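You operate a simulated robot arm through the tools that you are given. There is no shell and no other tool. Be economical: measure what you need, move in short steps, check, and stop when the job is done.

You are at the controls of a simulated robot arm. One attempt, no reset.

Task
Drain the washer and lift out its basket.
Fine: dial to 0 first; open the yellow drain lever till the water is gone, then shut it; lid and basket end on the clear bench.
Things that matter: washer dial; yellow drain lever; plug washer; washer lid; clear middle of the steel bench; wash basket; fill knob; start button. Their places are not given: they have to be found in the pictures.

It is judged by the outcome, as a careful person would: the job done as asked, and still so three seconds after it is handed in. It fails if anything else is knocked over, pushed out of place, dropped, spilled or broken. Lids that push on must go on centred and level and be pressed home; caps that screw on are set level and turned clockwise until they are tight.

Robot
A 7-joint arm with a two-finger parallel gripper, fixed in place. Base frame: the origin is at the foot of the arm, x ahead of it, y to its left, z up; the work surface is at about z = 87.2. Readings come in cm, degrees, newtons and seconds.
With the tool pointing down near the work surface it reaches from about 30 to 70 cm from the base axis. Its first joint turns from -66.0 to 66.0 degrees. Payload 1.57 kg.
Tool frame: the origin (TCP) lies between the finger pads and is the grasp point; the fingertips stand 3 cm ahead of it; z points along the fingers, y is the line along which they close. Largest opening 11 cm; finger width 2.4, thickness 1.2; the body of the gripper, 4.8 by 11.2 cm, starts 7.8 cm behind the TCP.
Orientation is that of the tool frame in the base frame, as a unit quaternion [x, y, z, w]. With the fingers straight down and closing along the base's y, the tool's x points along the base's -x, its y along +y and its z along -z.

Tools
- The arm moves only by the tool servo_tool. Its argument "commands" is a list of rows, each an object of numbers (a shift or turn left out is 0, a gripper value left out holds the last): "x", "y", "z": the shift along the tool's x, y, z in cm; "wx", "wy", "wz": the turn, a rotation vector about the tool's x, y, z in degrees; "fingers": the closure in counts, from 0 (fully open) to 255 (shut). In form: [{"x": .., "y": .., "z": .., "wx": .., "wy": .., "wz": .., "fingers": ..}, ...]. A call has 1 to 8 rows; each row is the pose to reach, as a shift and turn from the pose commanded when the call began, along the tool's axes at that moment. A row lasts 0.2 s, in which the tool goes at most 5 cm and 8.6 degrees; a call with a longer step from one row to the next is refused whole, and so is a gripper value outside its range. Where a pose cannot be reached the arm comes as near as it can. A force on the tool above 40 N (or 10 N above the force at the start of the call, whichever is more), or a blocked arm, ends the call early, and 0.2 s more pass. The fingers move at their own pace (about 10.8 cm/s each) and stop on an object; they squeeze with about 21 N. The grip force told is the motor's: it shows also when the fingers shut on nothing. Time passes only in rows, and 0.2 s behind the last, so rows that repeat a pose let the fingers close. The reply holds the time, the measured pose of the TCP, the force on the tool along the base axes, the opening and the grip force, in the units named above and with some noise.
- Cameras (640 x 400 px; columns grow to the right, rows downward): "scene" is fixed at [15.97, -38.96, 139.74]; the picture's right is [0.82, -0.58, 0.00], its down [-0.37, -0.52, -0.77] and it looks along [0.44, 0.63, -0.64] (base axes); focal length 272 px, centre (320, 200). "wrist" rides on the gripper at [-3.6, 0, -8] in the tool frame; the picture's right is [0.00, -1.00, 0.00], its down [0.97, 0.00, -0.24] and it looks along [0.24, 0.00, 0.97] (tool axes); focal length 218 px, centre (320, 200).
- grab_frame(camera): a new picture of that camera. The clock stands still meanwhile.
- point_at(camera, pixels): for up to 12 pixels [column, row] of the newest picture of that camera ("zoom" is the newest enlarged one), the place [x, y, z] in the base frame of the surface seen there, good to about 0.3 cm. The clock stands still meanwhile.
- enlarge(camera, box): a new picture of the part [left, top, right, bottom] of that camera's present view, enlarged. The clock stands still meanwhile.
- sign_off(): hands the job in; it is judged then, once.

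Go step by step. Measure first, check grasps and placings, and put right what went wrong. The budget is 80 turns and 34 pictures, counting those below and the enlarged ones. Unless the task says otherwise, let go and move clear before handing in, and close with one line.

The tools are called after "Call:" as a command line: name --argument value ..., lists and objects as JSON in quotes. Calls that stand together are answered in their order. servo_tool: Moves the arm, as the interface text tells. Its arguments: {"type":"object","properties":{"commands":{"type":"array","items":{"type":"object","properties":{"x":{"type":"number"},"y":{"type":"number"},"z":{"type":"number"},"wx":{"type":"number"},"wy":{"type":"number"},"wz":{"type":"number"},"fingers":{"type":"number"}}}}},"required":["commands"]} The other tools are called the same way: grab_frame (camera) takes a picture; point_at (camera, pixels) gives the place of the surface under pixels of a picture; enlarge (camera, box) takes an enlarged picture of a part of a camera's view; sign_off () hands the job in.

At the start:

```text
clock: 0.0
eef_pos: [42.63, -10.21, 120.43]
orientation: [0.0, 1.0, -0.001, 0.0]
contact_force: [-0.4, 0.1, 0.4]
gripper_width: 10.99
grasp_force: 0.0
```

scene: 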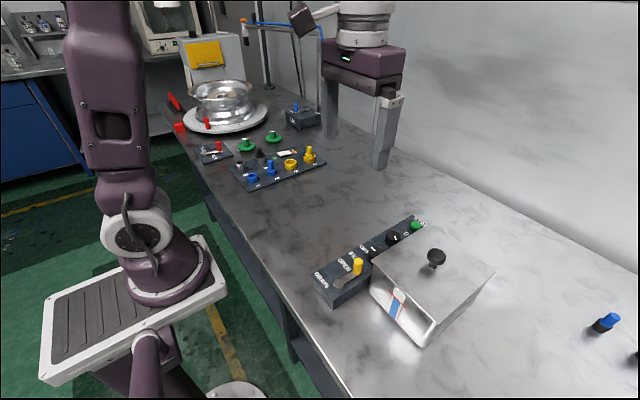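
wrist: 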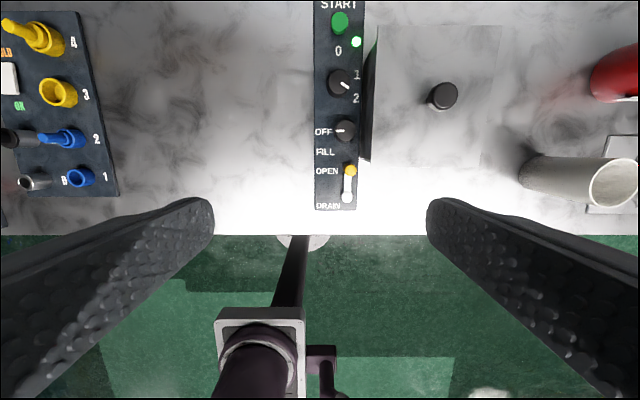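

The wrist view shows the washer panel at about (335,110) and its lid with a black knob at (441,96). I'll enlarge both views for detail.

Call:
enlarge --camera "wrist" --box '[290, 0, 530, 220]'

Call:
enlarge --camera "scene" --box '[300, 190, 520, 360]'

Call:
point_at --camera "wrist" --pixels '[[340, 82], [348, 86], [345, 131], [350, 171], [347, 197], [441, 96], [380, 30], [500, 30], [372, 160], [490, 165], [325, 100], [250, 100]]'

Call:
point_at --camera "scene" --pixels '[[357, 266], [340, 285], [393, 238], [372, 251], [436, 255], [372, 265], [425, 227], [494, 270], [428, 330], [410, 310], [333, 270], [300, 190]]'

```text
1.82 times, centred on (410, 110) of wrist
```

zoom: 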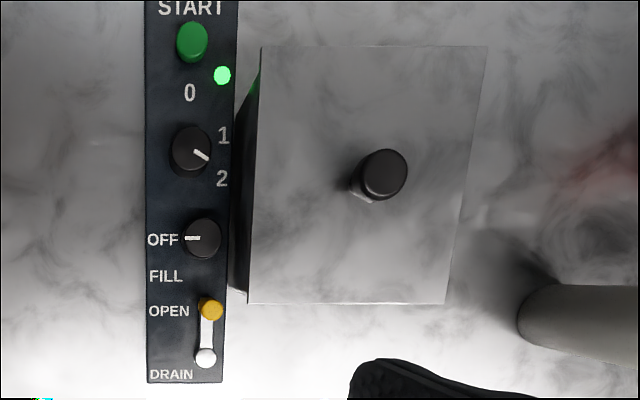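

```text
2.35 times, centred on (410, 275) of scene
```

zoom: 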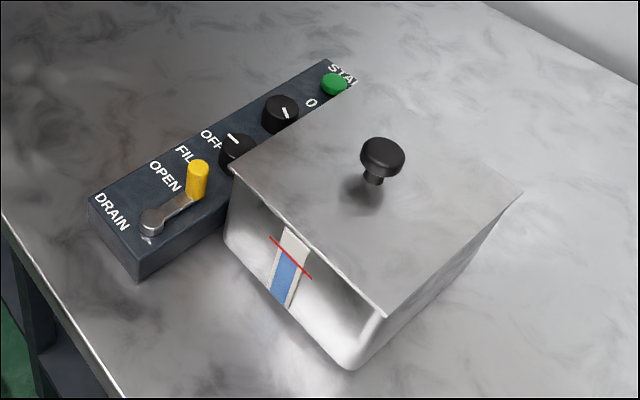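

```text
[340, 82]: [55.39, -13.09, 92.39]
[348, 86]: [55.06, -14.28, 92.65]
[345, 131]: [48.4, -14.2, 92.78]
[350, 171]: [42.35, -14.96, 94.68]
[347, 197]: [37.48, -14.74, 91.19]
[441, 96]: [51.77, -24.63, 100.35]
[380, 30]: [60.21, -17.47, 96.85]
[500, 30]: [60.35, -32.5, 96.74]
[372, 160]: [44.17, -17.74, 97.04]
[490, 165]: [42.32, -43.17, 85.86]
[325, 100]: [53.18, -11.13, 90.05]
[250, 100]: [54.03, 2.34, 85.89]
```

```text
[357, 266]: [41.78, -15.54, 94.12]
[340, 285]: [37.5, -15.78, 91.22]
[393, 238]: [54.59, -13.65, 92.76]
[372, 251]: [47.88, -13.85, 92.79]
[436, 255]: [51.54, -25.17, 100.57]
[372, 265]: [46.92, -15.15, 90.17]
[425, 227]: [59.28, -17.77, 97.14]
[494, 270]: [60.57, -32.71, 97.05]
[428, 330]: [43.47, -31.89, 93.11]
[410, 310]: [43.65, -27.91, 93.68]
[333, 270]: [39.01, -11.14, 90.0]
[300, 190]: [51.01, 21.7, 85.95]
```

Readings put the dial at (55.4,-13.1), top z 92.5, with its pointer at "2" (zoom (201,155)). The 0 mark is toward +x, so it needs about 125° counterclockwise seen from above. I'll move above the dial and look again.

Call:
servo_tool --commands '[{"x": -3.2, "y": -0.7, "z": 3}, {"x": -6.4, "y": -1.4, "z": 6}, {"x": -9.6, "y": -2.1, "z": 9}, {"x": -12.8, "y": -2.9, "z": 12, "fingers": 116}, {"x": -12.8, "y": -2.9, "z": 12}]'

Call:
grab_frame --camera "wrist"

Call:
point_at --camera "scene" --pixels '[[327, 160], [250, 188], [408, 287], [400, 292], [437, 268], [380, 155], [415, 224], [270, 250]]'

```text
clock: 1.2
eef_pos: [55.59, -13.32, 108.43]
orientation: [0.001, 1.0, -0.001, -0.001]
contact_force: [0.3, 0.4, 0.7]
gripper_width: 6.01
grasp_force: 0.0
```

```text
29 pictures are left
```

wrist: 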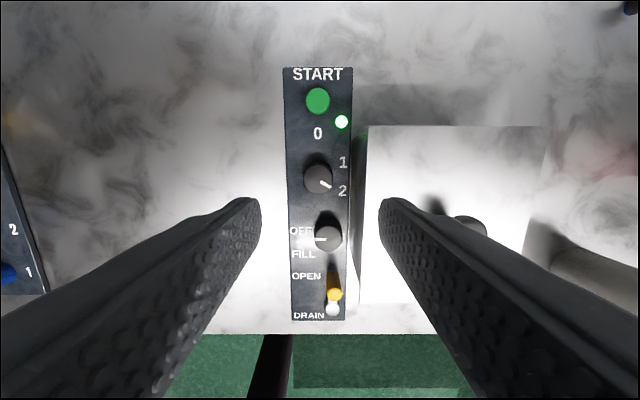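

```text
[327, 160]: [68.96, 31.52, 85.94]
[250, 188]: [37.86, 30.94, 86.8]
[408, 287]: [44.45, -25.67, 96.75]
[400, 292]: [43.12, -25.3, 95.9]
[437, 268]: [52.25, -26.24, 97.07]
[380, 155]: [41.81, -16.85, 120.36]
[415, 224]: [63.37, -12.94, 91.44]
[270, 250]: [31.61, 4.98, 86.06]
```

The dial is now at (318,179) and the fill knob at (328,237). I'll measure their edges from this nearer view.

Call:
enlarge --camera "wrist" --box '[270, 60, 390, 135]'

Call:
enlarge --camera "wrist" --box '[260, 120, 388, 200]'

Call:
point_at --camera "wrist" --pixels '[[318, 179], [308, 179], [329, 179], [318, 168], [318, 191], [328, 237], [334, 294], [318, 133], [343, 162], [343, 191], [368, 180], [318, 100]]'

```text
5.33 times, centred on (330, 98) of wrist
```

zoom: 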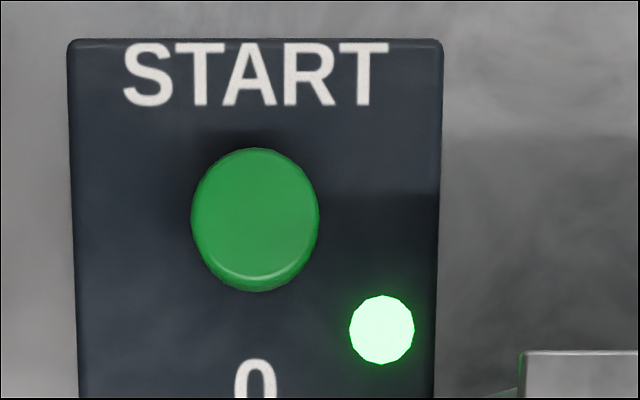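

```text
5.00 times, centred on (324, 160) of wrist
```

zoom: 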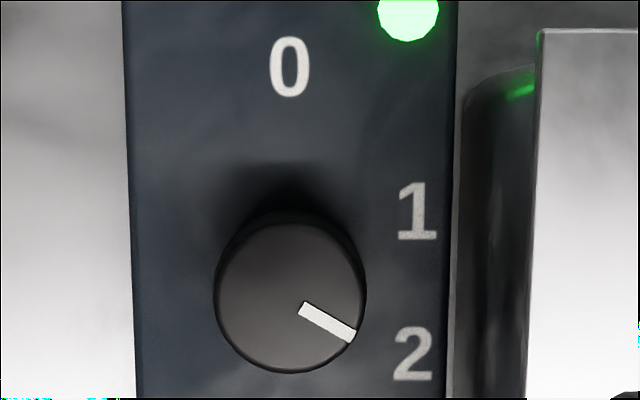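

```text
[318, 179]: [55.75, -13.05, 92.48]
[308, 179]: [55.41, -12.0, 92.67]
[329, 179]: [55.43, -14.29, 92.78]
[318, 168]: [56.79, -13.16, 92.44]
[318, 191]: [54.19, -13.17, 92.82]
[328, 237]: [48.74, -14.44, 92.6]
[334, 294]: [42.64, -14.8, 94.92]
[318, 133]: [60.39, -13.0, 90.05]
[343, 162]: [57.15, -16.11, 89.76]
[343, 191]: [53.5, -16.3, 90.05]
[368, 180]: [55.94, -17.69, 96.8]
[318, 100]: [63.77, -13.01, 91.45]
```

The dial centre is (55.4,-13.05) with radius about 1.45 and the pointer exactly on 2, so 0 is 120° counterclockwise. I'll pre-turn the tool 60° clockwise over the dial.

Call:
servo_tool --commands '[{"x": 0.19, "y": 0.27, "wz": 7.5}, {"x": 0.19, "y": 0.27, "wz": 15}, {"x": 0.19, "y": 0.27, "wz": 22.5}, {"x": 0.19, "y": 0.27, "wz": 30}, {"x": 0.19, "y": 0.27, "wz": 37.5}, {"x": 0.19, "y": 0.27, "wz": 45}, {"x": 0.19, "y": 0.27, "wz": 52.5, "fingers": 130}, {"x": 0.19, "y": 0.27, "wz": 60}]'

Call:
servo_tool --commands '[{"z": 4}, {"z": 8}, {"z": 12}, {"z": 14}, {"z": 15}]'

```text
clock: 3.0
eef_pos: [55.31, -12.86, 108.52]
orientation: [0.501, 0.865, 0.0, 0.0]
contact_force: [0.5, 0.1, -0.2]
gripper_width: 5.39
grasp_force: 0.1
```

```text
clock: 4.2
eef_pos: [55.41, -12.87, 93.42]
orientation: [0.501, 0.865, 0.0, 0.0]
contact_force: [0.2, 0.0, -0.1]
gripper_width: 5.41
grasp_force: 0.0
```

Fingers are around the dial at z 93.4 with no contact. I'll close on it.

Call:
servo_tool --commands '[{"fingers": 255}, {"fingers": 255}, {"fingers": 255}]'

Call:
servo_tool --commands '[{"wz": -7.5}, {"wz": -15}, {"wz": -22.5}, {"wz": -30}, {"wz": -37.5}, {"wz": -45}, {"wz": -52.5}, {"wz": -60}]'

Call:
servo_tool --commands '[{"wz": -7.5}, {"wz": -15}, {"wz": -22.5}, {"wz": -30}, {"wz": -37.5}, {"wz": -45}, {"wz": -52.5}, {"wz": -60}]'

```text
clock: 5.0
eef_pos: [55.42, -12.96, 93.4]
orientation: [0.5, 0.866, 0.0, 0.0]
contact_force: [7.2, 2.6, -6.6]
gripper_width: 3.52
grasp_force: 41.8
```

```text
clock: 7.0
eef_pos: [55.25, -13.08, 93.47]
orientation: [0.0, 1.0, -0.003, 0.001]
contact_force: [2.4, -5.5, -8.4]
gripper_width: 3.5
grasp_force: 41.7
stopped in row 8: the force on the tool passed its limit (the readings are from after the stop); the commanded pose is now the measured one
```

```text
clock: 8.0
eef_pos: [55.12, -13.14, 93.41]
orientation: [-0.237, 0.972, -0.004, 0.001]
contact_force: [6.7, -3.9, -11.1]
gripper_width: 3.45
grasp_force: 42.0
stopped in row 4: the force on the tool passed its limit (the readings are from after the stop); the commanded pose is now the measured one
```

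The turn stopped after about 87° with sideways load from a slight off-centre grip. I'll open, rise a little and check the pointer.

Call:
servo_tool --commands '[{"fingers": 130}, {"fingers": 130}, {"z": -4}, {"z": -8}]'

Call:
enlarge --camera "wrist" --box '[230, 100, 390, 200]'

```text
clock: 9.0
eef_pos: [55.0, -13.17, 101.56]
orientation: [-0.237, 0.972, -0.004, 0.0]
contact_force: [0.4, -0.7, 0.1]
gripper_width: 5.39
grasp_force: 0.1
```

```text
4.00 times, centred on (310, 150) of wrist
```

zoom: 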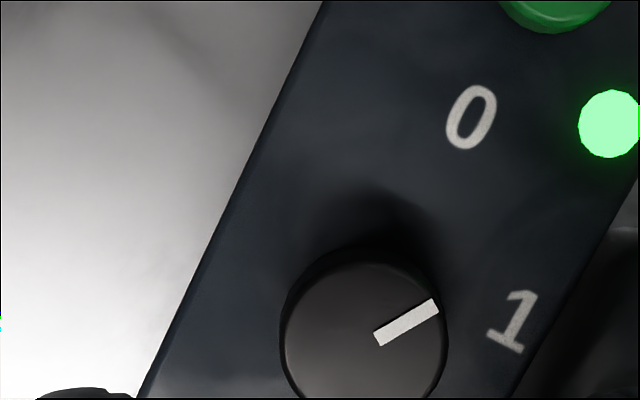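

The pointer followed the turn without slipping and is about 34° short of 0. I'll measure the dial centre again and regrip.

Call:
point_at --camera "zoom" --pixels '[[362, 330], [290, 330], [440, 330], [362, 270], [362, 385], [470, 118], [378, 339], [435, 307]]'

```text
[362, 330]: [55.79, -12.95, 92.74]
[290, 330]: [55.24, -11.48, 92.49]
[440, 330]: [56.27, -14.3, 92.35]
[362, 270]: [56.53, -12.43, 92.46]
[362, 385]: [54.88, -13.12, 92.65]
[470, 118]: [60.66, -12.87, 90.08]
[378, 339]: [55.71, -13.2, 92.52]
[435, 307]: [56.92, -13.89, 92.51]
```

The dial centre is (55.5,-12.95) and the pointer is 30° from 0. I'll recentre, regrip and turn the rest with a little overshoot allowance.

Call:
servo_tool --commands '[{"x": -0.49, "y": 0}, {"x": -0.49, "z": 4}, {"x": -0.49, "z": 8.1}, {"x": -0.49, "z": 8.1, "fingers": 255}, {"x": -0.49, "z": 8.1}, {"x": -0.49, "z": 8.1}]'

Call:
servo_tool --commands '[{"wz": -6}, {"wz": -12}, {"wz": -18}, {"wz": -24}, {"wz": -30}, {"wz": -30}]'

```text
clock: 10.4
eef_pos: [55.72, -12.85, 93.32]
orientation: [-0.237, 0.971, -0.005, 0.001]
contact_force: [5.2, -8.4, 8.2]
gripper_width: 3.51
grasp_force: 42.2
```

```text
clock: 11.8
eef_pos: [55.71, -12.78, 93.23]
orientation: [-0.481, 0.877, -0.003, 0.0]
contact_force: [16.3, 5.7, -7.4]
gripper_width: 3.48
grasp_force: 42.3
```

Call:
servo_tool --commands '[{"fingers": 130}, {"fingers": 130}, {"z": -4}, {"z": -8}]'

Call:
enlarge --camera "wrist" --box '[230, 100, 390, 200]'

Call:
point_at --camera "zoom" --pixels '[[320, 330]]'

```text
clock: 12.8
eef_pos: [55.5, -12.93, 101.2]
orientation: [-0.48, 0.877, -0.002, -0.002]
contact_force: [0.3, 0.3, 0.5]
gripper_width: 5.4
grasp_force: 0.0
```

```text
4.00 times, centred on (310, 150) of wrist
```

zoom: 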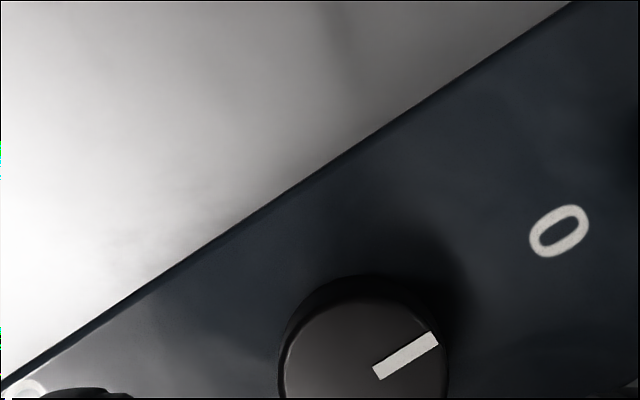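

```text
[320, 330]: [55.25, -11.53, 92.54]
```

The pointer now looks about in line with 0; I'll check its bearing with points.

Call:
point_at --camera "zoom" --pixels '[[378, 373], [434, 340], [378, 373], [434, 340], [558, 231], [100, 318], [500, 48]]'

```text
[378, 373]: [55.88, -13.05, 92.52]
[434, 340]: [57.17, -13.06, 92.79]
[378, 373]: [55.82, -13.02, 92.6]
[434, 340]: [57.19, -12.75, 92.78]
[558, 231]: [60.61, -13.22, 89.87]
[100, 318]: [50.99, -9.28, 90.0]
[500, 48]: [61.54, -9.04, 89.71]
```

The pointer runs from (55.9,-13.0) to (57.2,-12.9), so the dial is on 0. Next I'll move above the drain lever's yellow post at (42.4,-14.9), squaring the tool.

Call:
servo_tool --commands '[{"x": 0, "y": 0, "z": -4, "wz": 8.2}, {"x": 1.7, "y": 2.0, "z": -5, "wz": 16.4}, {"x": 3.4, "y": 4.1, "z": -5, "wz": 24.6}, {"x": 5.1, "y": 6.1, "z": -5, "wz": 32.8}, {"x": 6.8, "y": 8.2, "z": -5, "wz": 41}, {"x": 8.58, "y": 10.3, "z": -5, "wz": 49.2}, {"x": 8.58, "y": 10.3, "z": -5, "wz": 57.4, "fingers": 186}, {"x": 8.58, "y": 10.3, "z": -5, "wz": 57.4}]'

Call:
enlarge --camera "wrist" --box '[240, 130, 400, 230]'

Call:
enlarge --camera "scene" --box '[300, 220, 440, 310]'

```text
clock: 14.6
eef_pos: [42.35, -14.65, 106.42]
orientation: [0.001, 1.0, -0.003, 0.0]
contact_force: [0.2, 0.2, 0.5]
gripper_width: 2.97
grasp_force: 0.0
```

```text
4.00 times, centred on (320, 180) of wrist
```

zoom: 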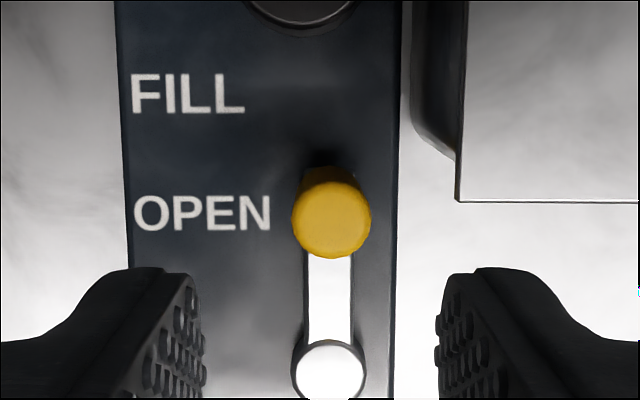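

```text
4.44 times, centred on (370, 265) of scene
```

zoom: 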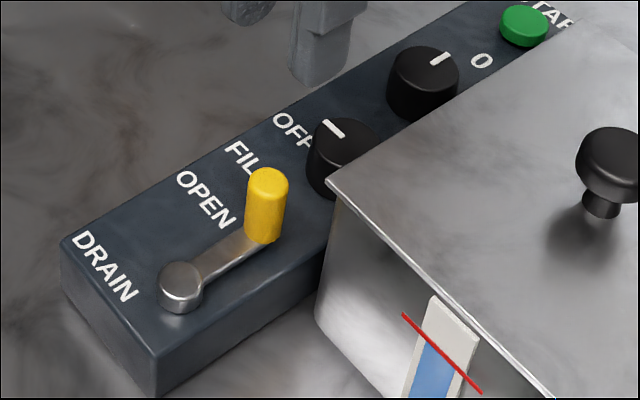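

The lever post top is at zoom (332,222) and the pivot near (330,370). I'll get their places and the OPEN label's place.

Call:
point_at --camera "wrist" --pixels '[[323, 185], [314, 185], [331, 185], [323, 222], [290, 183], [323, 205], [355, 180]]'

Call:
point_at --camera "zoom" --pixels '[[268, 178], [262, 235], [180, 275], [207, 200], [225, 258], [450, 290]]'

```text
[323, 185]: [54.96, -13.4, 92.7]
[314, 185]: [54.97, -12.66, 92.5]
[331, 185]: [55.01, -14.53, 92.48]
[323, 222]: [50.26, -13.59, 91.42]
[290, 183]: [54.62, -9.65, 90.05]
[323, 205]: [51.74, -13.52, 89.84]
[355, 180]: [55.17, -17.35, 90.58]
```

```text
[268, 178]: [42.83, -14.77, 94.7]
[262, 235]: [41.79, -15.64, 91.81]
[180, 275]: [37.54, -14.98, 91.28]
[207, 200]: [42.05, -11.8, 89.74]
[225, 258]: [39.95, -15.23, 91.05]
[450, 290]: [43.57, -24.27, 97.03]
```

The post axis is near (42.4,-14.9) and the pivot (37.5,-14.9), with OPEN to the left. I'll descend around the post and grip it.

Call:
servo_tool --commands '[{"z": 4, "x": 0.1, "y": -0.1}, {"z": 8, "x": 0.1, "y": -0.1}, {"z": 10.6, "x": 0.1, "y": -0.1}, {"z": 10.6, "x": 0.1, "y": -0.1, "fingers": 255}, {"z": 10.6, "x": 0.1, "y": -0.1}, {"z": 10.6, "x": 0.1, "y": -0.1}]'

```text
clock: 15.4
eef_pos: [42.39, -14.97, 96.2]
orientation: [0.001, 1.0, -0.006, 0.006]
contact_force: [-2.4, -4.0, 18.8]
gripper_width: 1.87
grasp_force: 21.3
stopped in row 4: the force on the tool passed its limit (the readings are from after the stop); the commanded pose is now the measured one
```

A force of 18.8 N stopped the call while the fingers were closing at width 1.87. I'll look before going on.

Call:
servo_tool --commands '[{"fingers": 255}, {"fingers": 255}]'

Call:
enlarge --camera "scene" --box '[300, 210, 460, 310]'

```text
clock: 16.0
eef_pos: [42.47, -14.99, 96.14]
orientation: [0.001, 1.0, -0.006, 0.006]
contact_force: [-2.0, -7.8, 34.5]
gripper_width: 1.82
grasp_force: 32.7
```

```text
4.00 times, centred on (380, 260) of scene
```

zoom: 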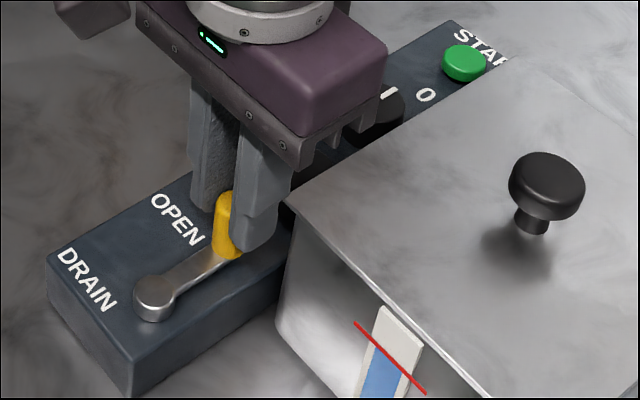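

The fingers hold the post; a vertical load of 34 N remains. I'll ease up 0.4 cm to relieve it.

Call:
servo_tool --commands '[{"z": -0.2}, {"z": -0.4}, {"z": -0.4}]'

```text
clock: 16.8
eef_pos: [42.36, -14.91, 96.45]
orientation: [0.0, 1.0, -0.003, 0.003]
contact_force: [6.0, 1.6, -25.3]
gripper_width: 1.84
grasp_force: 32.9
```

Neutral lies in between, so I'll lower 0.2 and swing the lever counterclockwise toward OPEN along its arc.

Call:
servo_tool --commands '[{"z": 0.2}, {"x": 0.05, "y": 0.68, "z": 0.2, "wz": -8}, {"x": 0.19, "y": 1.35, "z": 0.2, "wz": -16}, {"x": 0.42, "y": 1.99, "z": 0.2, "wz": -24}, {"x": 0.74, "y": 2.6, "z": 0.2, "wz": -32}, {"x": 1.15, "y": 3.15, "z": 0.2, "wz": -40}]'

Call:
enlarge --camera "scene" --box '[300, 210, 460, 310]'

```text
clock: 18.2
eef_pos: [41.26, -11.7, 96.26]
orientation: [-0.342, 0.94, -0.006, 0.001]
contact_force: [-5.3, -7.4, 14.4]
gripper_width: 1.81
grasp_force: 32.8
```

```text
4.00 times, centred on (380, 260) of scene
```

zoom: 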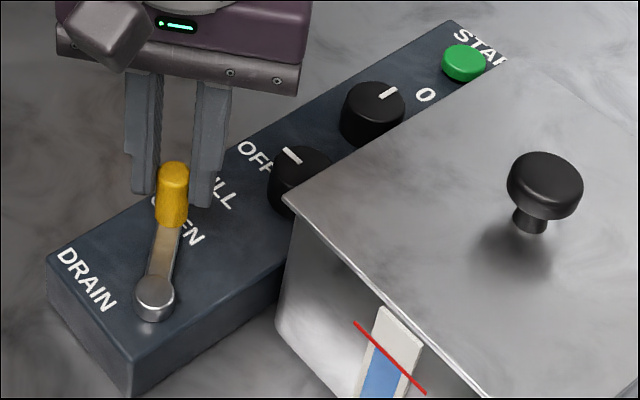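

The lever followed to 40° with the water level barely changed. I'll swing on to 80°.

Call:
servo_tool --commands '[{"x": 0.05, "y": 0.68, "wz": -8}, {"x": 0.19, "y": 1.35, "wz": -16}, {"x": 0.42, "y": 1.99, "wz": -24}, {"x": 0.74, "y": 2.6, "wz": -32}, {"x": 1.15, "y": 3.15, "wz": -40}, {"x": 1.43, "y": 3.46, "wz": -45}]'

Call:
enlarge --camera "scene" --box '[300, 240, 460, 340]'

```text
clock: 19.2
eef_pos: [39.88, -10.73, 96.23]
orientation: [-0.565, 0.825, -0.012, 0.006]
contact_force: [11.6, -10.8, -18.8]
gripper_width: 1.85
grasp_force: 33.2
stopped in row 4: the force on the tool passed its limit (the readings are from after the stop); the commanded pose is now the measured one
```

```text
4.00 times, centred on (380, 290) of scene
```

zoom: 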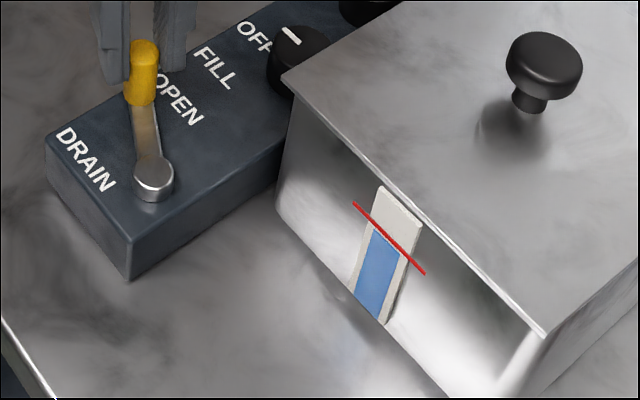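

The lever hit a stop at about 60°, and the blue column now tops out at zoom (385,235), just below the red line. I'll hold there for a few seconds and compare.

Call:
servo_tool --commands '[{"z": 0}, {"z": 0}, {"z": 0}, {"z": 0}, {"z": 0}, {"z": 0}, {"z": 0}, {"z": 0}]'

Call:
servo_tool --commands '[{"z": 0}, {"z": 0}, {"z": 0}, {"z": 0}, {"z": 0}, {"z": 0}, {"z": 0}, {"z": 0}]'

Call:
enlarge --camera "scene" --box '[300, 240, 460, 340]'

```text
clock: 21.0
eef_pos: [39.88, -10.63, 96.27]
orientation: [-0.565, 0.825, -0.012, 0.006]
contact_force: [21.6, -18.8, -20.5]
gripper_width: 1.8
grasp_force: 32.7
```

```text
clock: 22.8
eef_pos: [39.84, -10.62, 96.29]
orientation: [-0.565, 0.825, -0.012, 0.007]
contact_force: [23.7, -19.1, -7.4]
gripper_width: 1.87
grasp_force: 32.5
```

```text
4.00 times, centred on (380, 290) of scene
```

zoom: 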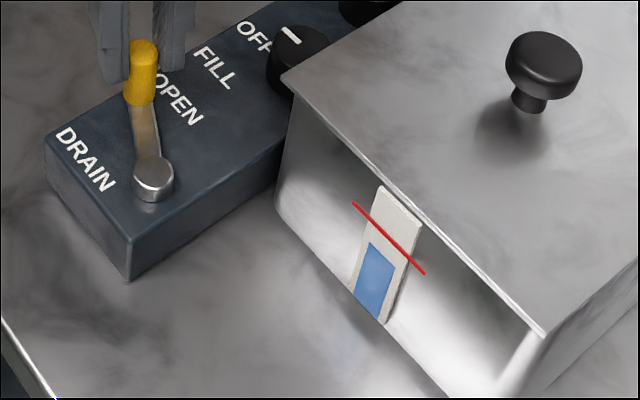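

It is draining at roughly 13 zoom px per 3.6 s with about 80 px left. I'll keep holding it open.

Call:
servo_tool --commands '[{"z": 0}, {"z": 0}, {"z": 0}, {"z": 0}, {"z": 0}, {"z": 0}, {"z": 0}, {"z": 0}]'

Call:
servo_tool --commands '[{"z": 0}, {"z": 0}, {"z": 0}, {"z": 0}, {"z": 0}, {"z": 0}, {"z": 0}, {"z": 0}]'

Call:
servo_tool --commands '[{"z": 0}, {"z": 0}, {"z": 0}, {"z": 0}, {"z": 0}, {"z": 0}, {"z": 0}, {"z": 0}]'

Call:
servo_tool --commands '[{"z": 0}, {"z": 0}, {"z": 0}, {"z": 0}, {"z": 0}, {"z": 0}, {"z": 0}, {"z": 0}]'

Call:
servo_tool --commands '[{"z": 0}, {"z": 0}, {"z": 0}, {"z": 0}, {"z": 0}, {"z": 0}, {"z": 0}, {"z": 0}]'

Call:
servo_tool --commands '[{"z": 0}, {"z": 0}, {"z": 0}, {"z": 0}, {"z": 0}, {"z": 0}, {"z": 0}, {"z": 0}]'

Call:
servo_tool --commands '[{"z": 0}, {"z": 0}, {"z": 0}, {"z": 0}, {"z": 0}, {"z": 0}, {"z": 0}, {"z": 0}]'

Call:
servo_tool --commands '[{"z": 0}, {"z": 0}, {"z": 0}, {"z": 0}, {"z": 0}, {"z": 0}, {"z": 0}, {"z": 0}]'

Call:
servo_tool --commands '[{"z": 0}, {"z": 0}, {"z": 0}, {"z": 0}, {"z": 0}, {"z": 0}, {"z": 0}, {"z": 0}]'

Call:
servo_tool --commands '[{"z": 0}, {"z": 0}, {"z": 0}, {"z": 0}, {"z": 0}, {"z": 0}, {"z": 0}, {"z": 0}]'

Call:
enlarge --camera "scene" --box '[300, 240, 460, 340]'

```text
clock: 24.6
eef_pos: [39.81, -10.66, 96.27]
orientation: [-0.565, 0.825, -0.012, 0.006]
contact_force: [22.7, -18.9, -2.5]
gripper_width: 1.81
grasp_force: 32.4
```

```text
clock: 26.4
eef_pos: [39.82, -10.63, 96.34]
orientation: [-0.565, 0.825, -0.012, 0.006]
contact_force: [23.1, -17.2, -1.9]
gripper_width: 1.83
grasp_force: 32.3
```

```text
clock: 28.2
eef_pos: [39.88, -10.61, 96.37]
orientation: [-0.565, 0.825, -0.013, 0.006]
contact_force: [21.9, -16.0, -1.6]
gripper_width: 1.83
grasp_force: 33.1
```

```text
clock: 30.0
eef_pos: [39.84, -10.73, 96.46]
orientation: [-0.565, 0.825, -0.013, 0.006]
contact_force: [23.2, -16.4, -0.9]
gripper_width: 1.82
grasp_force: 33.0
```

```text
clock: 31.8
eef_pos: [39.82, -10.65, 96.39]
orientation: [-0.565, 0.825, -0.012, 0.007]
contact_force: [23.6, -14.9, -1.0]
gripper_width: 1.82
grasp_force: 33.0
```

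```text
clock: 33.6
eef_pos: [39.86, -10.63, 96.26]
orientation: [-0.565, 0.825, -0.013, 0.007]
contact_force: [22.9, -12.4, -0.9]
gripper_width: 1.86
grasp_force: 32.2
```

```text
clock: 35.4
eef_pos: [39.88, -10.55, 96.22]
orientation: [-0.565, 0.825, -0.013, 0.006]
contact_force: [23.2, -13.1, -0.9]
gripper_width: 1.84
grasp_force: 32.4
```

```text
clock: 37.2
eef_pos: [39.89, -10.65, 96.28]
orientation: [-0.565, 0.825, -0.012, 0.007]
contact_force: [23.2, -12.4, -1.8]
gripper_width: 1.85
grasp_force: 32.8
```

```text
clock: 39.0
eef_pos: [39.89, -10.71, 96.24]
orientation: [-0.565, 0.825, -0.012, 0.006]
contact_force: [23.3, -12.4, -1.3]
gripper_width: 1.85
grasp_force: 32.8
```

```text
clock: 40.8
eef_pos: [39.87, -10.56, 96.31]
orientation: [-0.564, 0.826, -0.013, 0.006]
contact_force: [22.9, -12.6, -1.0]
gripper_width: 1.84
grasp_force: 32.5
```

```text
4.00 times, centred on (380, 290) of scene
```

zoom: 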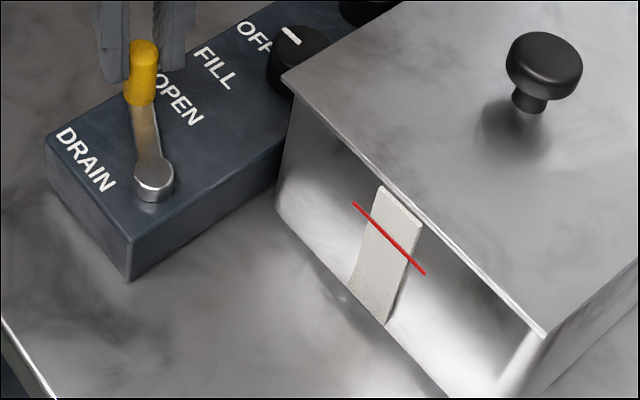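

The gauge is fully white, so the water is gone. I'll swing the lever back to shut along the same arc.

Call:
servo_tool --commands '[{"x": 0.15, "y": -0.74, "wz": 8.4}, {"x": 0.4, "y": -1.37, "wz": 16.8}, {"x": 0.73, "y": -1.97, "wz": 25.2}, {"x": 1.13, "y": -2.51, "wz": 33.6}, {"x": 1.6, "y": -2.99, "wz": 42}, {"x": 2.15, "y": -3.4, "wz": 50.4}, {"x": 2.74, "y": -3.74, "wz": 58.8}, {"x": 3.06, "y": -3.87, "wz": 67}]'

```text
clock: 42.6
eef_pos: [42.26, -14.85, 96.33]
orientation: [-0.014, 1.0, -0.006, 0.011]
contact_force: [20.9, -0.7, -14.4]
gripper_width: 1.81
grasp_force: 32.7
```

The lever is back at its start place. I'll nudge 0.25 cm toward the closed stop, then release and lift straight up.

Call:
servo_tool --commands '[{"y": -0.15}, {"y": -0.3}, {"y": -0.3}]'

Call:
servo_tool --commands '[{"fingers": 190}, {"fingers": 186}, {"z": -4}, {"z": -8}, {"z": -12}]'

Call:
enlarge --camera "scene" --box '[300, 200, 508, 330]'

Call:
point_at --camera "zoom" --pixels '[[416, 160], [384, 165], [450, 165], [416, 185], [414, 205], [272, 195], [565, 320], [610, 215], [384, 80], [175, 190]]'

```text
clock: 43.4
eef_pos: [42.27, -14.92, 96.51]
orientation: [-0.016, 1.0, -0.006, 0.01]
contact_force: [15.8, 14.9, -6.1]
gripper_width: 1.86
grasp_force: 32.9
```

```text
clock: 44.6
eef_pos: [41.93, -15.09, 108.47]
orientation: [-0.015, 1.0, -0.006, 0.01]
contact_force: [0.8, -0.5, -0.2]
gripper_width: 2.97
grasp_force: 0.0
```

```text
3.08 times, centred on (404, 265) of scene
```

zoom: 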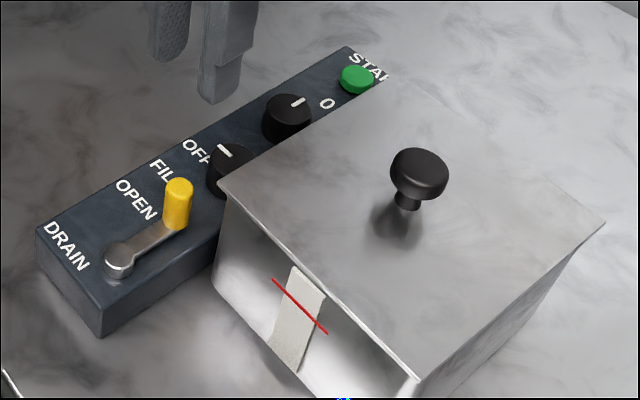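

```text
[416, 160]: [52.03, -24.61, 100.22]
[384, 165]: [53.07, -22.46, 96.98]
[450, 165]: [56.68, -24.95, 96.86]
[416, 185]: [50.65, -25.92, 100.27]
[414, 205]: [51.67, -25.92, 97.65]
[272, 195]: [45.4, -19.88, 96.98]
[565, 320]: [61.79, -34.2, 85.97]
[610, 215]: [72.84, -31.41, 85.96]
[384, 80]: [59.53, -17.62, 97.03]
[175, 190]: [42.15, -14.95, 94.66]
```

The lever is shut, the dial reads 0 and the gauge is empty. The lid knob is centred near (52,-25.1) with its top at 100.3, so I'll go above it and level the tool.

Call:
servo_tool --commands '[{"x": -2.4, "y": -2.6, "z": 0, "wx": -0.7, "wy": 1.15, "wz": 1.7, "fingers": 130}, {"x": -4.9, "y": -5.1, "z": 0, "wx": -0.7, "wy": 1.15, "wz": 1.7}, {"x": -7.3, "y": -7.7, "z": 0, "wx": -0.7, "wy": 1.15, "wz": 1.7}, {"x": -9.77, "y": -10.26, "z": 0, "wx": -0.7, "wy": 1.15, "wz": 1.7}, {"x": -9.77, "y": -10.26, "z": 0, "wx": -0.7, "wy": 1.15, "wz": 1.7}]'

Call:
grab_frame --camera "wrist"

Call:
point_at --camera "wrist" --pixels '[[320, 247], [300, 200], [320, 180], [320, 240], [320, 255], [310, 247], [330, 247]]'

```text
clock: 45.8
eef_pos: [52.18, -25.14, 108.47]
orientation: [-0.001, 1.0, 0.0, 0.001]
contact_force: [0.1, -0.6, 0.5]
gripper_width: 5.41
grasp_force: 0.1
```

```text
16 pictures are left
```

wrist: 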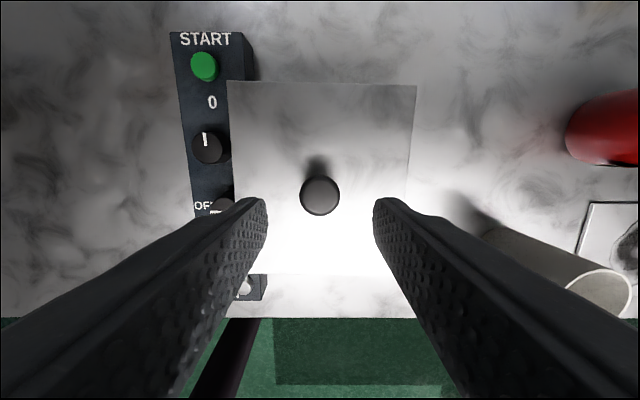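

```text
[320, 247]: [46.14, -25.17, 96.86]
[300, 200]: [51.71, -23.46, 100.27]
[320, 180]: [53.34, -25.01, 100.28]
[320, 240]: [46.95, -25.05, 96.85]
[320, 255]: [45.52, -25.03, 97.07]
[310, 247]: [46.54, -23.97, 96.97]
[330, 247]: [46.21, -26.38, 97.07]
```

The knob is centred under the tool at pixel (320,196), about (51.9,-25.1). I'll descend and close on it.

Call:
servo_tool --commands '[{"x": 0.25, "z": 4}, {"x": 0.25, "z": 7.6}, {"x": 0.25, "z": 7.6, "fingers": 255}, {"x": 0.25, "z": 7.6}, {"x": 0.25, "z": 7.6}]'

Call:
servo_tool --commands '[{"z": -1}, {"z": -2}, {"z": -4}, {"z": -6}, {"z": -6}]'

Call:
grab_frame --camera "scene"

```text
clock: 47.0
eef_pos: [51.84, -24.98, 101.04]
orientation: [-0.001, 1.0, -0.001, 0.001]
contact_force: [-1.6, -2.4, 5.6]
gripper_width: 3.1
grasp_force: 21.0
```

```text
clock: 48.2
eef_pos: [51.61, -24.96, 107.05]
orientation: [-0.001, 1.0, 0.0, 0.001]
contact_force: [-0.7, -0.4, -2.4]
gripper_width: 3.11
grasp_force: 21.5
```

```text
15 pictures are left
```

scene: 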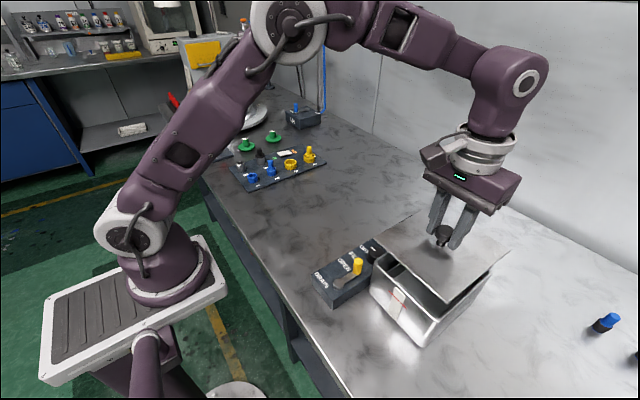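

The lid came free and hangs a little tilted. I'll raise it and carry it over the panel to the clear bench around (50,17).

Call:
servo_tool --commands '[{"z": -2}, {"z": -5}, {"z": -5, "y": 3}, {"z": -5, "y": 7}, {"z": -5, "y": 11}, {"z": -5, "y": 15}, {"z": -5, "y": 19}, {"z": -5, "y": 23}]'

Call:
servo_tool --commands '[{"y": 4}, {"y": 8}, {"y": 12}, {"y": 16}, {"y": 18.5}, {"y": 19, "z": 2}, {"y": 19, "z": 6}, {"y": 19, "z": 10}]'

Call:
grab_frame --camera "scene"

```text
clock: 50.0
eef_pos: [51.85, -1.89, 112.13]
orientation: [-0.002, 1.0, -0.001, 0.0]
contact_force: [-1.2, -0.4, -3.4]
gripper_width: 3.11
grasp_force: 20.8
```

```text
clock: 51.8
eef_pos: [51.84, 16.88, 102.13]
orientation: [-0.001, 1.0, 0.0, 0.001]
contact_force: [0.1, -0.3, -2.9]
gripper_width: 3.1
grasp_force: 21.0
```

```text
14 pictures are left
```

scene: 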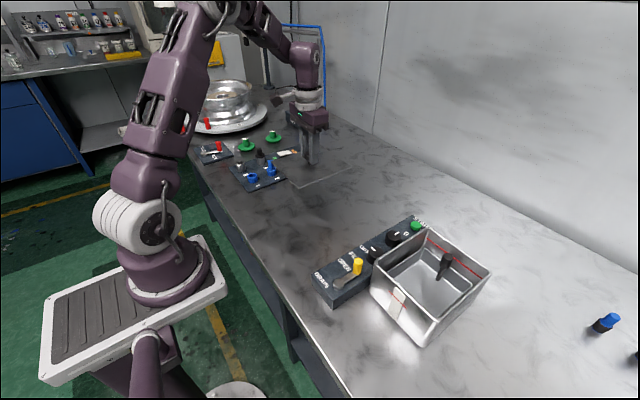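

The lid is over clear bench (left edge about y 24, console at y 31) and the basket with a black handle is visible at (446,263). I'll lower the lid gently.

Call:
servo_tool --commands '[{"z": 4}, {"z": 8}, {"z": 10.2}, {"z": 10.7}, {"z": 11.1}, {"z": 11.4}, {"z": 11.7}, {"z": 11.9}]'

Call:
enlarge --camera "scene" --box '[230, 100, 390, 200]'

Call:
enlarge --camera "scene" --box '[360, 220, 504, 350]'

Call:
point_at --camera "scene" --pixels '[[447, 255], [446, 277], [390, 273], [425, 250], [468, 280], [433, 310], [430, 290], [410, 265], [372, 275], [427, 228], [492, 270], [427, 345]]'

```text
clock: 53.6
eef_pos: [51.78, 16.99, 90.17]
orientation: [-0.001, 1.0, 0.0, 0.002]
contact_force: [1.3, 1.1, 19.5]
gripper_width: 3.12
grasp_force: 20.5
```

```text
4.00 times, centred on (310, 150) of scene
```

zoom: 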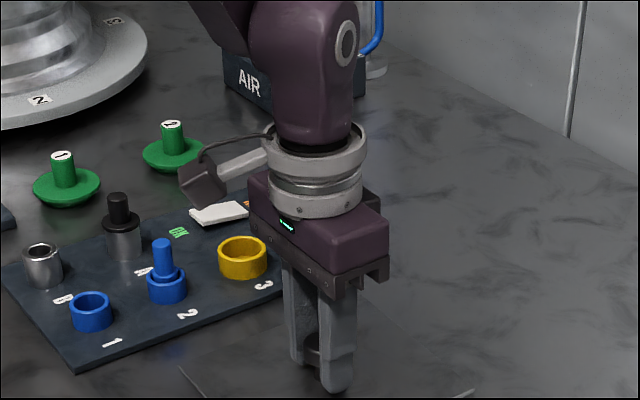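

```text
3.08 times, centred on (432, 285) of scene
```

zoom: 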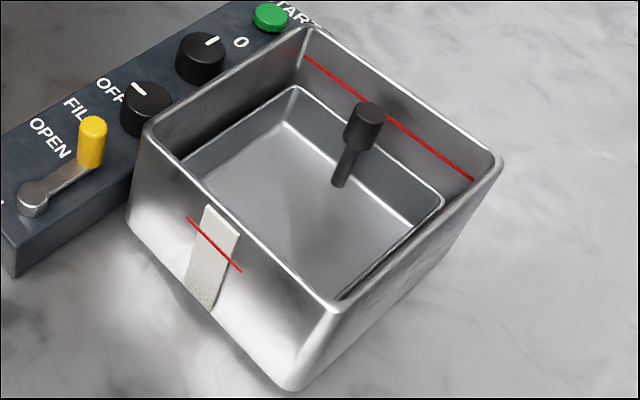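

```text
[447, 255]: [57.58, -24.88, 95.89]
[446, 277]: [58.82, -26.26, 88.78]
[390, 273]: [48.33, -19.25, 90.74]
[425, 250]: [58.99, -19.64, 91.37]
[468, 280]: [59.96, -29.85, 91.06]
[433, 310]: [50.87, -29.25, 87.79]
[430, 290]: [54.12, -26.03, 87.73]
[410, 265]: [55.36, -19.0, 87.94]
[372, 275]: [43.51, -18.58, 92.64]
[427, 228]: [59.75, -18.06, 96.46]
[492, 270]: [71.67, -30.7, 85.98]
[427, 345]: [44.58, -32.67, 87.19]
```

Contact of 19.5 N at z 90.2 says the lid is on the bench. I'll release it and rise straight up.

Call:
servo_tool --commands '[{"z": -0.2}, {"z": -0.2, "fingers": 130}, {"z": -0.2}, {"z": -4.2}, {"z": -9}, {"z": -13}]'

Call:
servo_tool --commands '[{"z": -4, "y": -3}, {"z": -8, "y": -6}, {"z": -8, "y": -11}, {"z": -8, "y": -16}, {"z": -8, "y": -21}, {"z": -8, "y": -26}, {"z": -8, "y": -31}, {"z": -8, "y": -36}]'

Call:
servo_tool --commands '[{"y": -3, "z": 0}, {"y": -6, "z": 0, "fingers": 60}, {"y": -6, "z": 0}]'

Call:
grab_frame --camera "wrist"

```text
clock: 55.0
eef_pos: [51.88, 16.98, 103.32]
orientation: [0.0, 1.0, -0.001, 0.001]
contact_force: [-0.1, 0.3, -0.2]
gripper_width: 5.38
grasp_force: 0.0
```

```text
clock: 56.8
eef_pos: [51.59, -18.93, 111.28]
orientation: [-0.001, 1.0, 0.0, 0.0]
contact_force: [-0.6, -1.0, 0.4]
gripper_width: 5.39
grasp_force: 0.1
```

```text
clock: 57.6
eef_pos: [51.76, -24.68, 111.36]
orientation: [-0.001, 1.0, 0.0, 0.001]
contact_force: [0.0, 0.1, -0.1]
gripper_width: 8.42
grasp_force: 0.1
```

```text
11 pictures are left
```

wrist: 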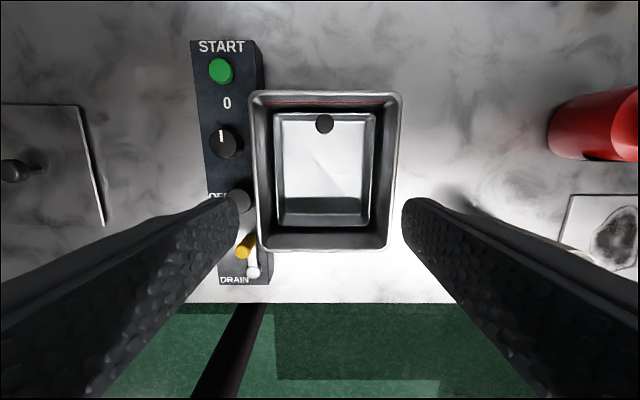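

Call:
enlarge --camera "wrist" --box '[230, 80, 422, 200]'

Call:
point_at --camera "wrist" --pixels '[[325, 124], [315, 124], [334, 124], [325, 115], [325, 134], [325, 105], [277, 160], [373, 160], [320, 228], [320, 113], [265, 160], [390, 160]]'

Call:
point_at --camera "scene" --pixels '[[387, 271], [424, 247], [468, 281], [434, 313], [441, 273], [439, 278], [446, 258], [445, 262], [300, 175], [340, 168]]'

```text
3.33 times, centred on (326, 140) of wrist
```

zoom: 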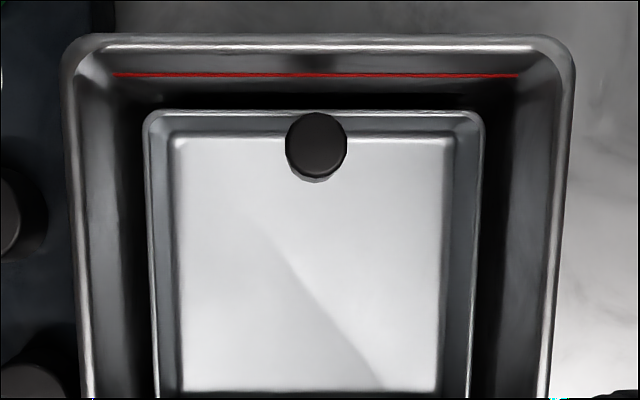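

```text
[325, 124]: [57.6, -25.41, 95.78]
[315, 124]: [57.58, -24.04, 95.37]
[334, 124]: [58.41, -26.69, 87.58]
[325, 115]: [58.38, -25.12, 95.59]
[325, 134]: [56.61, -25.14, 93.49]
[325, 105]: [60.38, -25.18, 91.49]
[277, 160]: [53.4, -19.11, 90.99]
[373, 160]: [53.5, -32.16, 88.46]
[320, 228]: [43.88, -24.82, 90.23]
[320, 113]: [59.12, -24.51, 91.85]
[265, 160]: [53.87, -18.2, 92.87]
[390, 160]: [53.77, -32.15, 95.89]
```

```text
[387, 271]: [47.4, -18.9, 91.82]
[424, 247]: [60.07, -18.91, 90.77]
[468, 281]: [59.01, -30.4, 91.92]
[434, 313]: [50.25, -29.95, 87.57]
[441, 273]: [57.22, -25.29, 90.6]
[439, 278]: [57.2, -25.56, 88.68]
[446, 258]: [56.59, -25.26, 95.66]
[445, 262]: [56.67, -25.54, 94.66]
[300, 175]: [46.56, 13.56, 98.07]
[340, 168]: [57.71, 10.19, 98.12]
```

The handle head is at about (57.5,-25.15), z 93.3–95.8, 5.4 cm off the basket's centre near the back wall. I'll measure the clearance behind it.

Call:
point_at --camera "zoom" --pixels '[[250, 42], [250, 56], [400, 56], [400, 42], [400, 65], [250, 74], [400, 85], [250, 112], [250, 118], [400, 135], [150, 250], [480, 250]]'

```text
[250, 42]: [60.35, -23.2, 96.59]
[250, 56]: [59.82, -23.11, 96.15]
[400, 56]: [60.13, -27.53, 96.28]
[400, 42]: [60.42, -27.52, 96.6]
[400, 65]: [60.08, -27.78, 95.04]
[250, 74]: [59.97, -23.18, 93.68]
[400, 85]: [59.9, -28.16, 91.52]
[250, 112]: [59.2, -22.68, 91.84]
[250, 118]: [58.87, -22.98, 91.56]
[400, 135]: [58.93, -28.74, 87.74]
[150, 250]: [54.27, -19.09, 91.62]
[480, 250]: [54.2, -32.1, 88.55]
```

The back wall inside is at x 60.0, leaving only 1.5 cm behind the handle, so fingers must close along y. I'll grip with pads over the full head height and test with a small lift.

Call:
servo_tool --commands '[{"x": -3, "y": -0.47, "fingers": 130}, {"x": -5.75, "y": -0.47, "z": 2}, {"x": -5.75, "y": -0.47, "z": 6}, {"x": -5.75, "y": -0.47, "z": 10}, {"x": -5.75, "y": -0.47, "z": 14}, {"x": -5.75, "y": -0.47, "z": 16}]'

Call:
servo_tool --commands '[{"fingers": 255}, {"fingers": 255}, {"fingers": 255}, {"fingers": 255}]'

Call:
servo_tool --commands '[{"z": -0.5}, {"z": -1}, {"z": -1.5}, {"z": -1.5}]'

Call:
enlarge --camera "scene" --box '[360, 210, 520, 350]'

```text
clock: 59.0
eef_pos: [57.48, -25.27, 95.26]
orientation: [0.0, 1.0, -0.001, 0.001]
contact_force: [0.2, 0.0, 0.0]
gripper_width: 5.39
grasp_force: 0.0
```

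```text
clock: 60.0
eef_pos: [57.61, -25.29, 95.27]
orientation: [-0.001, 1.0, -0.001, 0.0]
contact_force: [-0.3, 0.0, 0.7]
gripper_width: 1.9
grasp_force: 20.9
```

```text
clock: 61.0
eef_pos: [57.59, -25.31, 96.83]
orientation: [-0.001, 1.0, -0.001, 0.0]
contact_force: [-0.2, -0.7, -0.8]
gripper_width: 1.91
grasp_force: 20.9
```

```text
2.86 times, centred on (440, 280) of scene
```

zoom: 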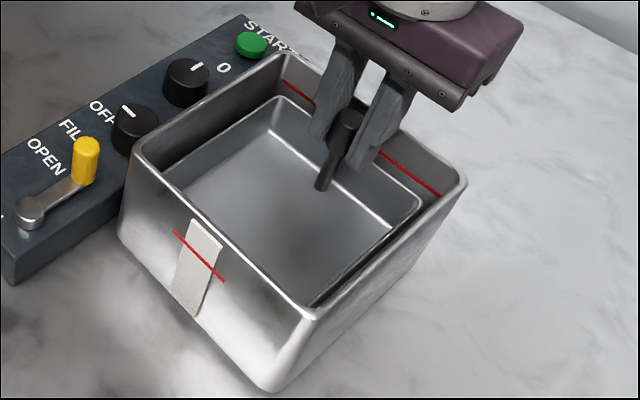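

The grip held and the load is small; I'll check whether the basket rose level by measuring its rim and floor.

Call:
point_at --camera "zoom" --pixels '[[275, 99], [417, 205], [350, 250], [185, 165], [172, 174], [210, 190], [270, 160], [300, 230], [250, 220], [370, 175], [282, 95], [225, 130]]'

```text
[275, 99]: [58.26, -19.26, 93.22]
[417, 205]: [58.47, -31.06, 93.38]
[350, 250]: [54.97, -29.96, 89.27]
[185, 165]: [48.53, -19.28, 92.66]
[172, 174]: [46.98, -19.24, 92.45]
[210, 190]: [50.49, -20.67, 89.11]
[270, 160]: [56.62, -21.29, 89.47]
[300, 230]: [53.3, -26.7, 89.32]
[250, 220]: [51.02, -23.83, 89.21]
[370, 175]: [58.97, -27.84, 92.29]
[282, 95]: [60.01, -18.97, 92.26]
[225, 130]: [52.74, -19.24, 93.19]
```

The floor is at 89.1–89.5 all along, so the basket is up 1.5 cm and nearly level. I'll lift slowly on.

Call:
servo_tool --commands '[{"z": -1}, {"z": -2}, {"z": -3}, {"z": -4}, {"z": -5}, {"z": -6}, {"z": -6}]'

Call:
enlarge --camera "scene" --box '[350, 170, 530, 330]'

```text
clock: 62.6
eef_pos: [57.64, -25.45, 102.8]
orientation: [0.0, 1.0, 0.0, 0.001]
contact_force: [-0.6, -0.4, -1.1]
gripper_width: 1.93
grasp_force: 21.0
```

```text
2.50 times, centred on (440, 250) of scene
```

zoom: 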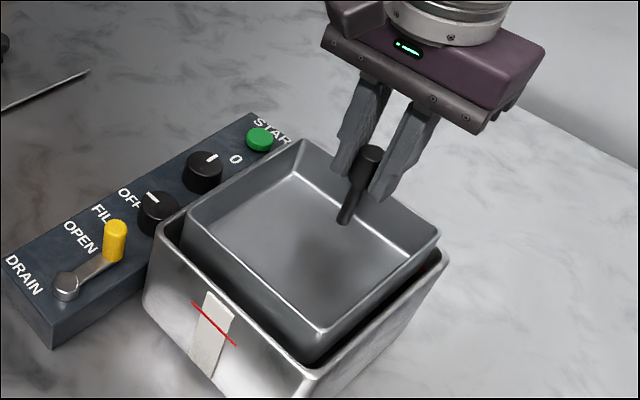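

It is rising cleanly. I'll lift well above the tub rim, then carry it slowly in +y to the clear bench at y about -0.5.

Call:
servo_tool --commands '[{"z": -1.5}, {"z": -3}, {"z": -4.5}, {"z": -6}, {"z": -7.5}, {"z": -9}, {"z": -9, "y": 1}, {"z": -9, "y": 3}]'

Call:
servo_tool --commands '[{"y": 2.5}, {"y": 5}, {"y": 7.5}, {"y": 10}, {"y": 12.5}, {"y": 15}, {"y": 17}, {"y": 18.5}]'

Call:
servo_tool --commands '[{"y": 1.5}, {"y": 2.8}, {"y": 3.5}, {"y": 3.5}, {"y": 3.5}]'

Call:
grab_frame --camera "scene"

```text
clock: 64.4
eef_pos: [57.68, -22.32, 111.76]
orientation: [-0.001, 1.0, -0.001, 0.001]
contact_force: [0.4, 1.3, -1.4]
gripper_width: 1.9
grasp_force: 21.0
```

```text
clock: 66.2
eef_pos: [57.81, -3.7, 111.69]
orientation: [0.0, 1.0, -0.001, 0.001]
contact_force: [0.1, 0.4, -1.2]
gripper_width: 1.91
grasp_force: 21.0
```

```text
clock: 67.4
eef_pos: [57.65, -0.55, 111.88]
orientation: [-0.001, 1.0, 0.001, 0.001]
contact_force: [-0.6, 0.3, -1.7]
gripper_width: 1.9
grasp_force: 20.8
```

```text
7 pictures are left
```

scene: 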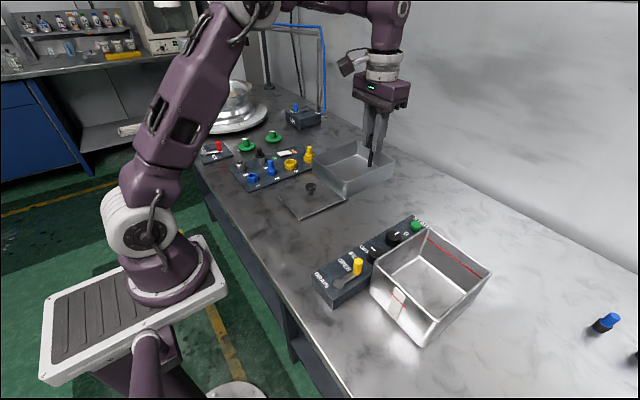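

The basket hangs level at y -0.5 and the lid lies at (312,200). I'll confirm the lid's edges before lowering.

Call:
point_at --camera "scene" --pixels '[[303, 218], [345, 200], [279, 198], [312, 205], [350, 230], [335, 262], [380, 236]]'

```text
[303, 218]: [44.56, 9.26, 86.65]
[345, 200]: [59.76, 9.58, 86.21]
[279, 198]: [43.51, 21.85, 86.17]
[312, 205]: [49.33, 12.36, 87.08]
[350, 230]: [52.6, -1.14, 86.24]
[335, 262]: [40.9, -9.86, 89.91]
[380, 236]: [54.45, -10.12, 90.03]
```

The clear band is y -9.5 to 9.3 and the basket, about 12 cm wide, fits. I'll lower it, slowing near the bench.

Call:
servo_tool --commands '[{"y": 0.4, "z": 2.5}, {"y": 0.4, "z": 5}, {"y": 0.4, "z": 7.5}, {"y": 0.4, "z": 10}, {"y": 0.4, "z": 12}, {"y": 0.4, "z": 14}, {"y": 0.4, "z": 15.5}, {"y": 0.4, "z": 16.2}]'

Call:
servo_tool --commands '[{"z": 0.3}, {"z": 0.6}, {"z": 0.9}, {"z": 1.2}, {"z": 1.5}, {"z": 1.8}, {"z": 2.1}, {"z": 2.4}]'

Call:
enlarge --camera "scene" --box '[270, 120, 430, 240]'

```text
clock: 69.2
eef_pos: [57.66, 0.17, 95.57]
orientation: [-0.001, 1.0, 0.001, 0.002]
contact_force: [1.0, 0.5, -1.9]
gripper_width: 1.93
grasp_force: 20.7
```

```text
clock: 70.8
eef_pos: [57.8, -0.16, 94.01]
orientation: [-0.001, 1.0, -0.001, 0.004]
contact_force: [-3.1, 0.5, 9.0]
gripper_width: 1.93
grasp_force: 21.1
stopped in row 7: the force on the tool passed its limit (the readings are from after the stop); the commanded pose is now the measured one
```

```text
3.33 times, centred on (350, 180) of scene
```

zoom: 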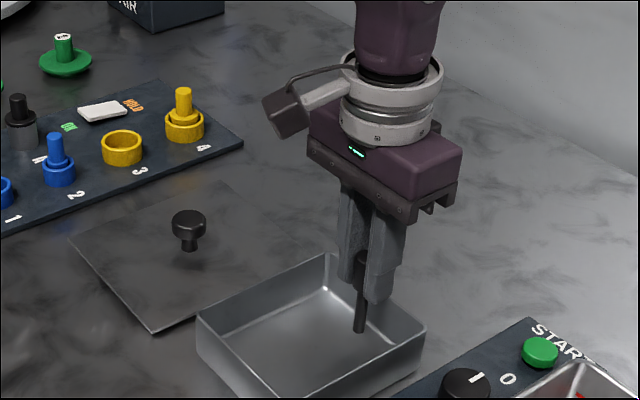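

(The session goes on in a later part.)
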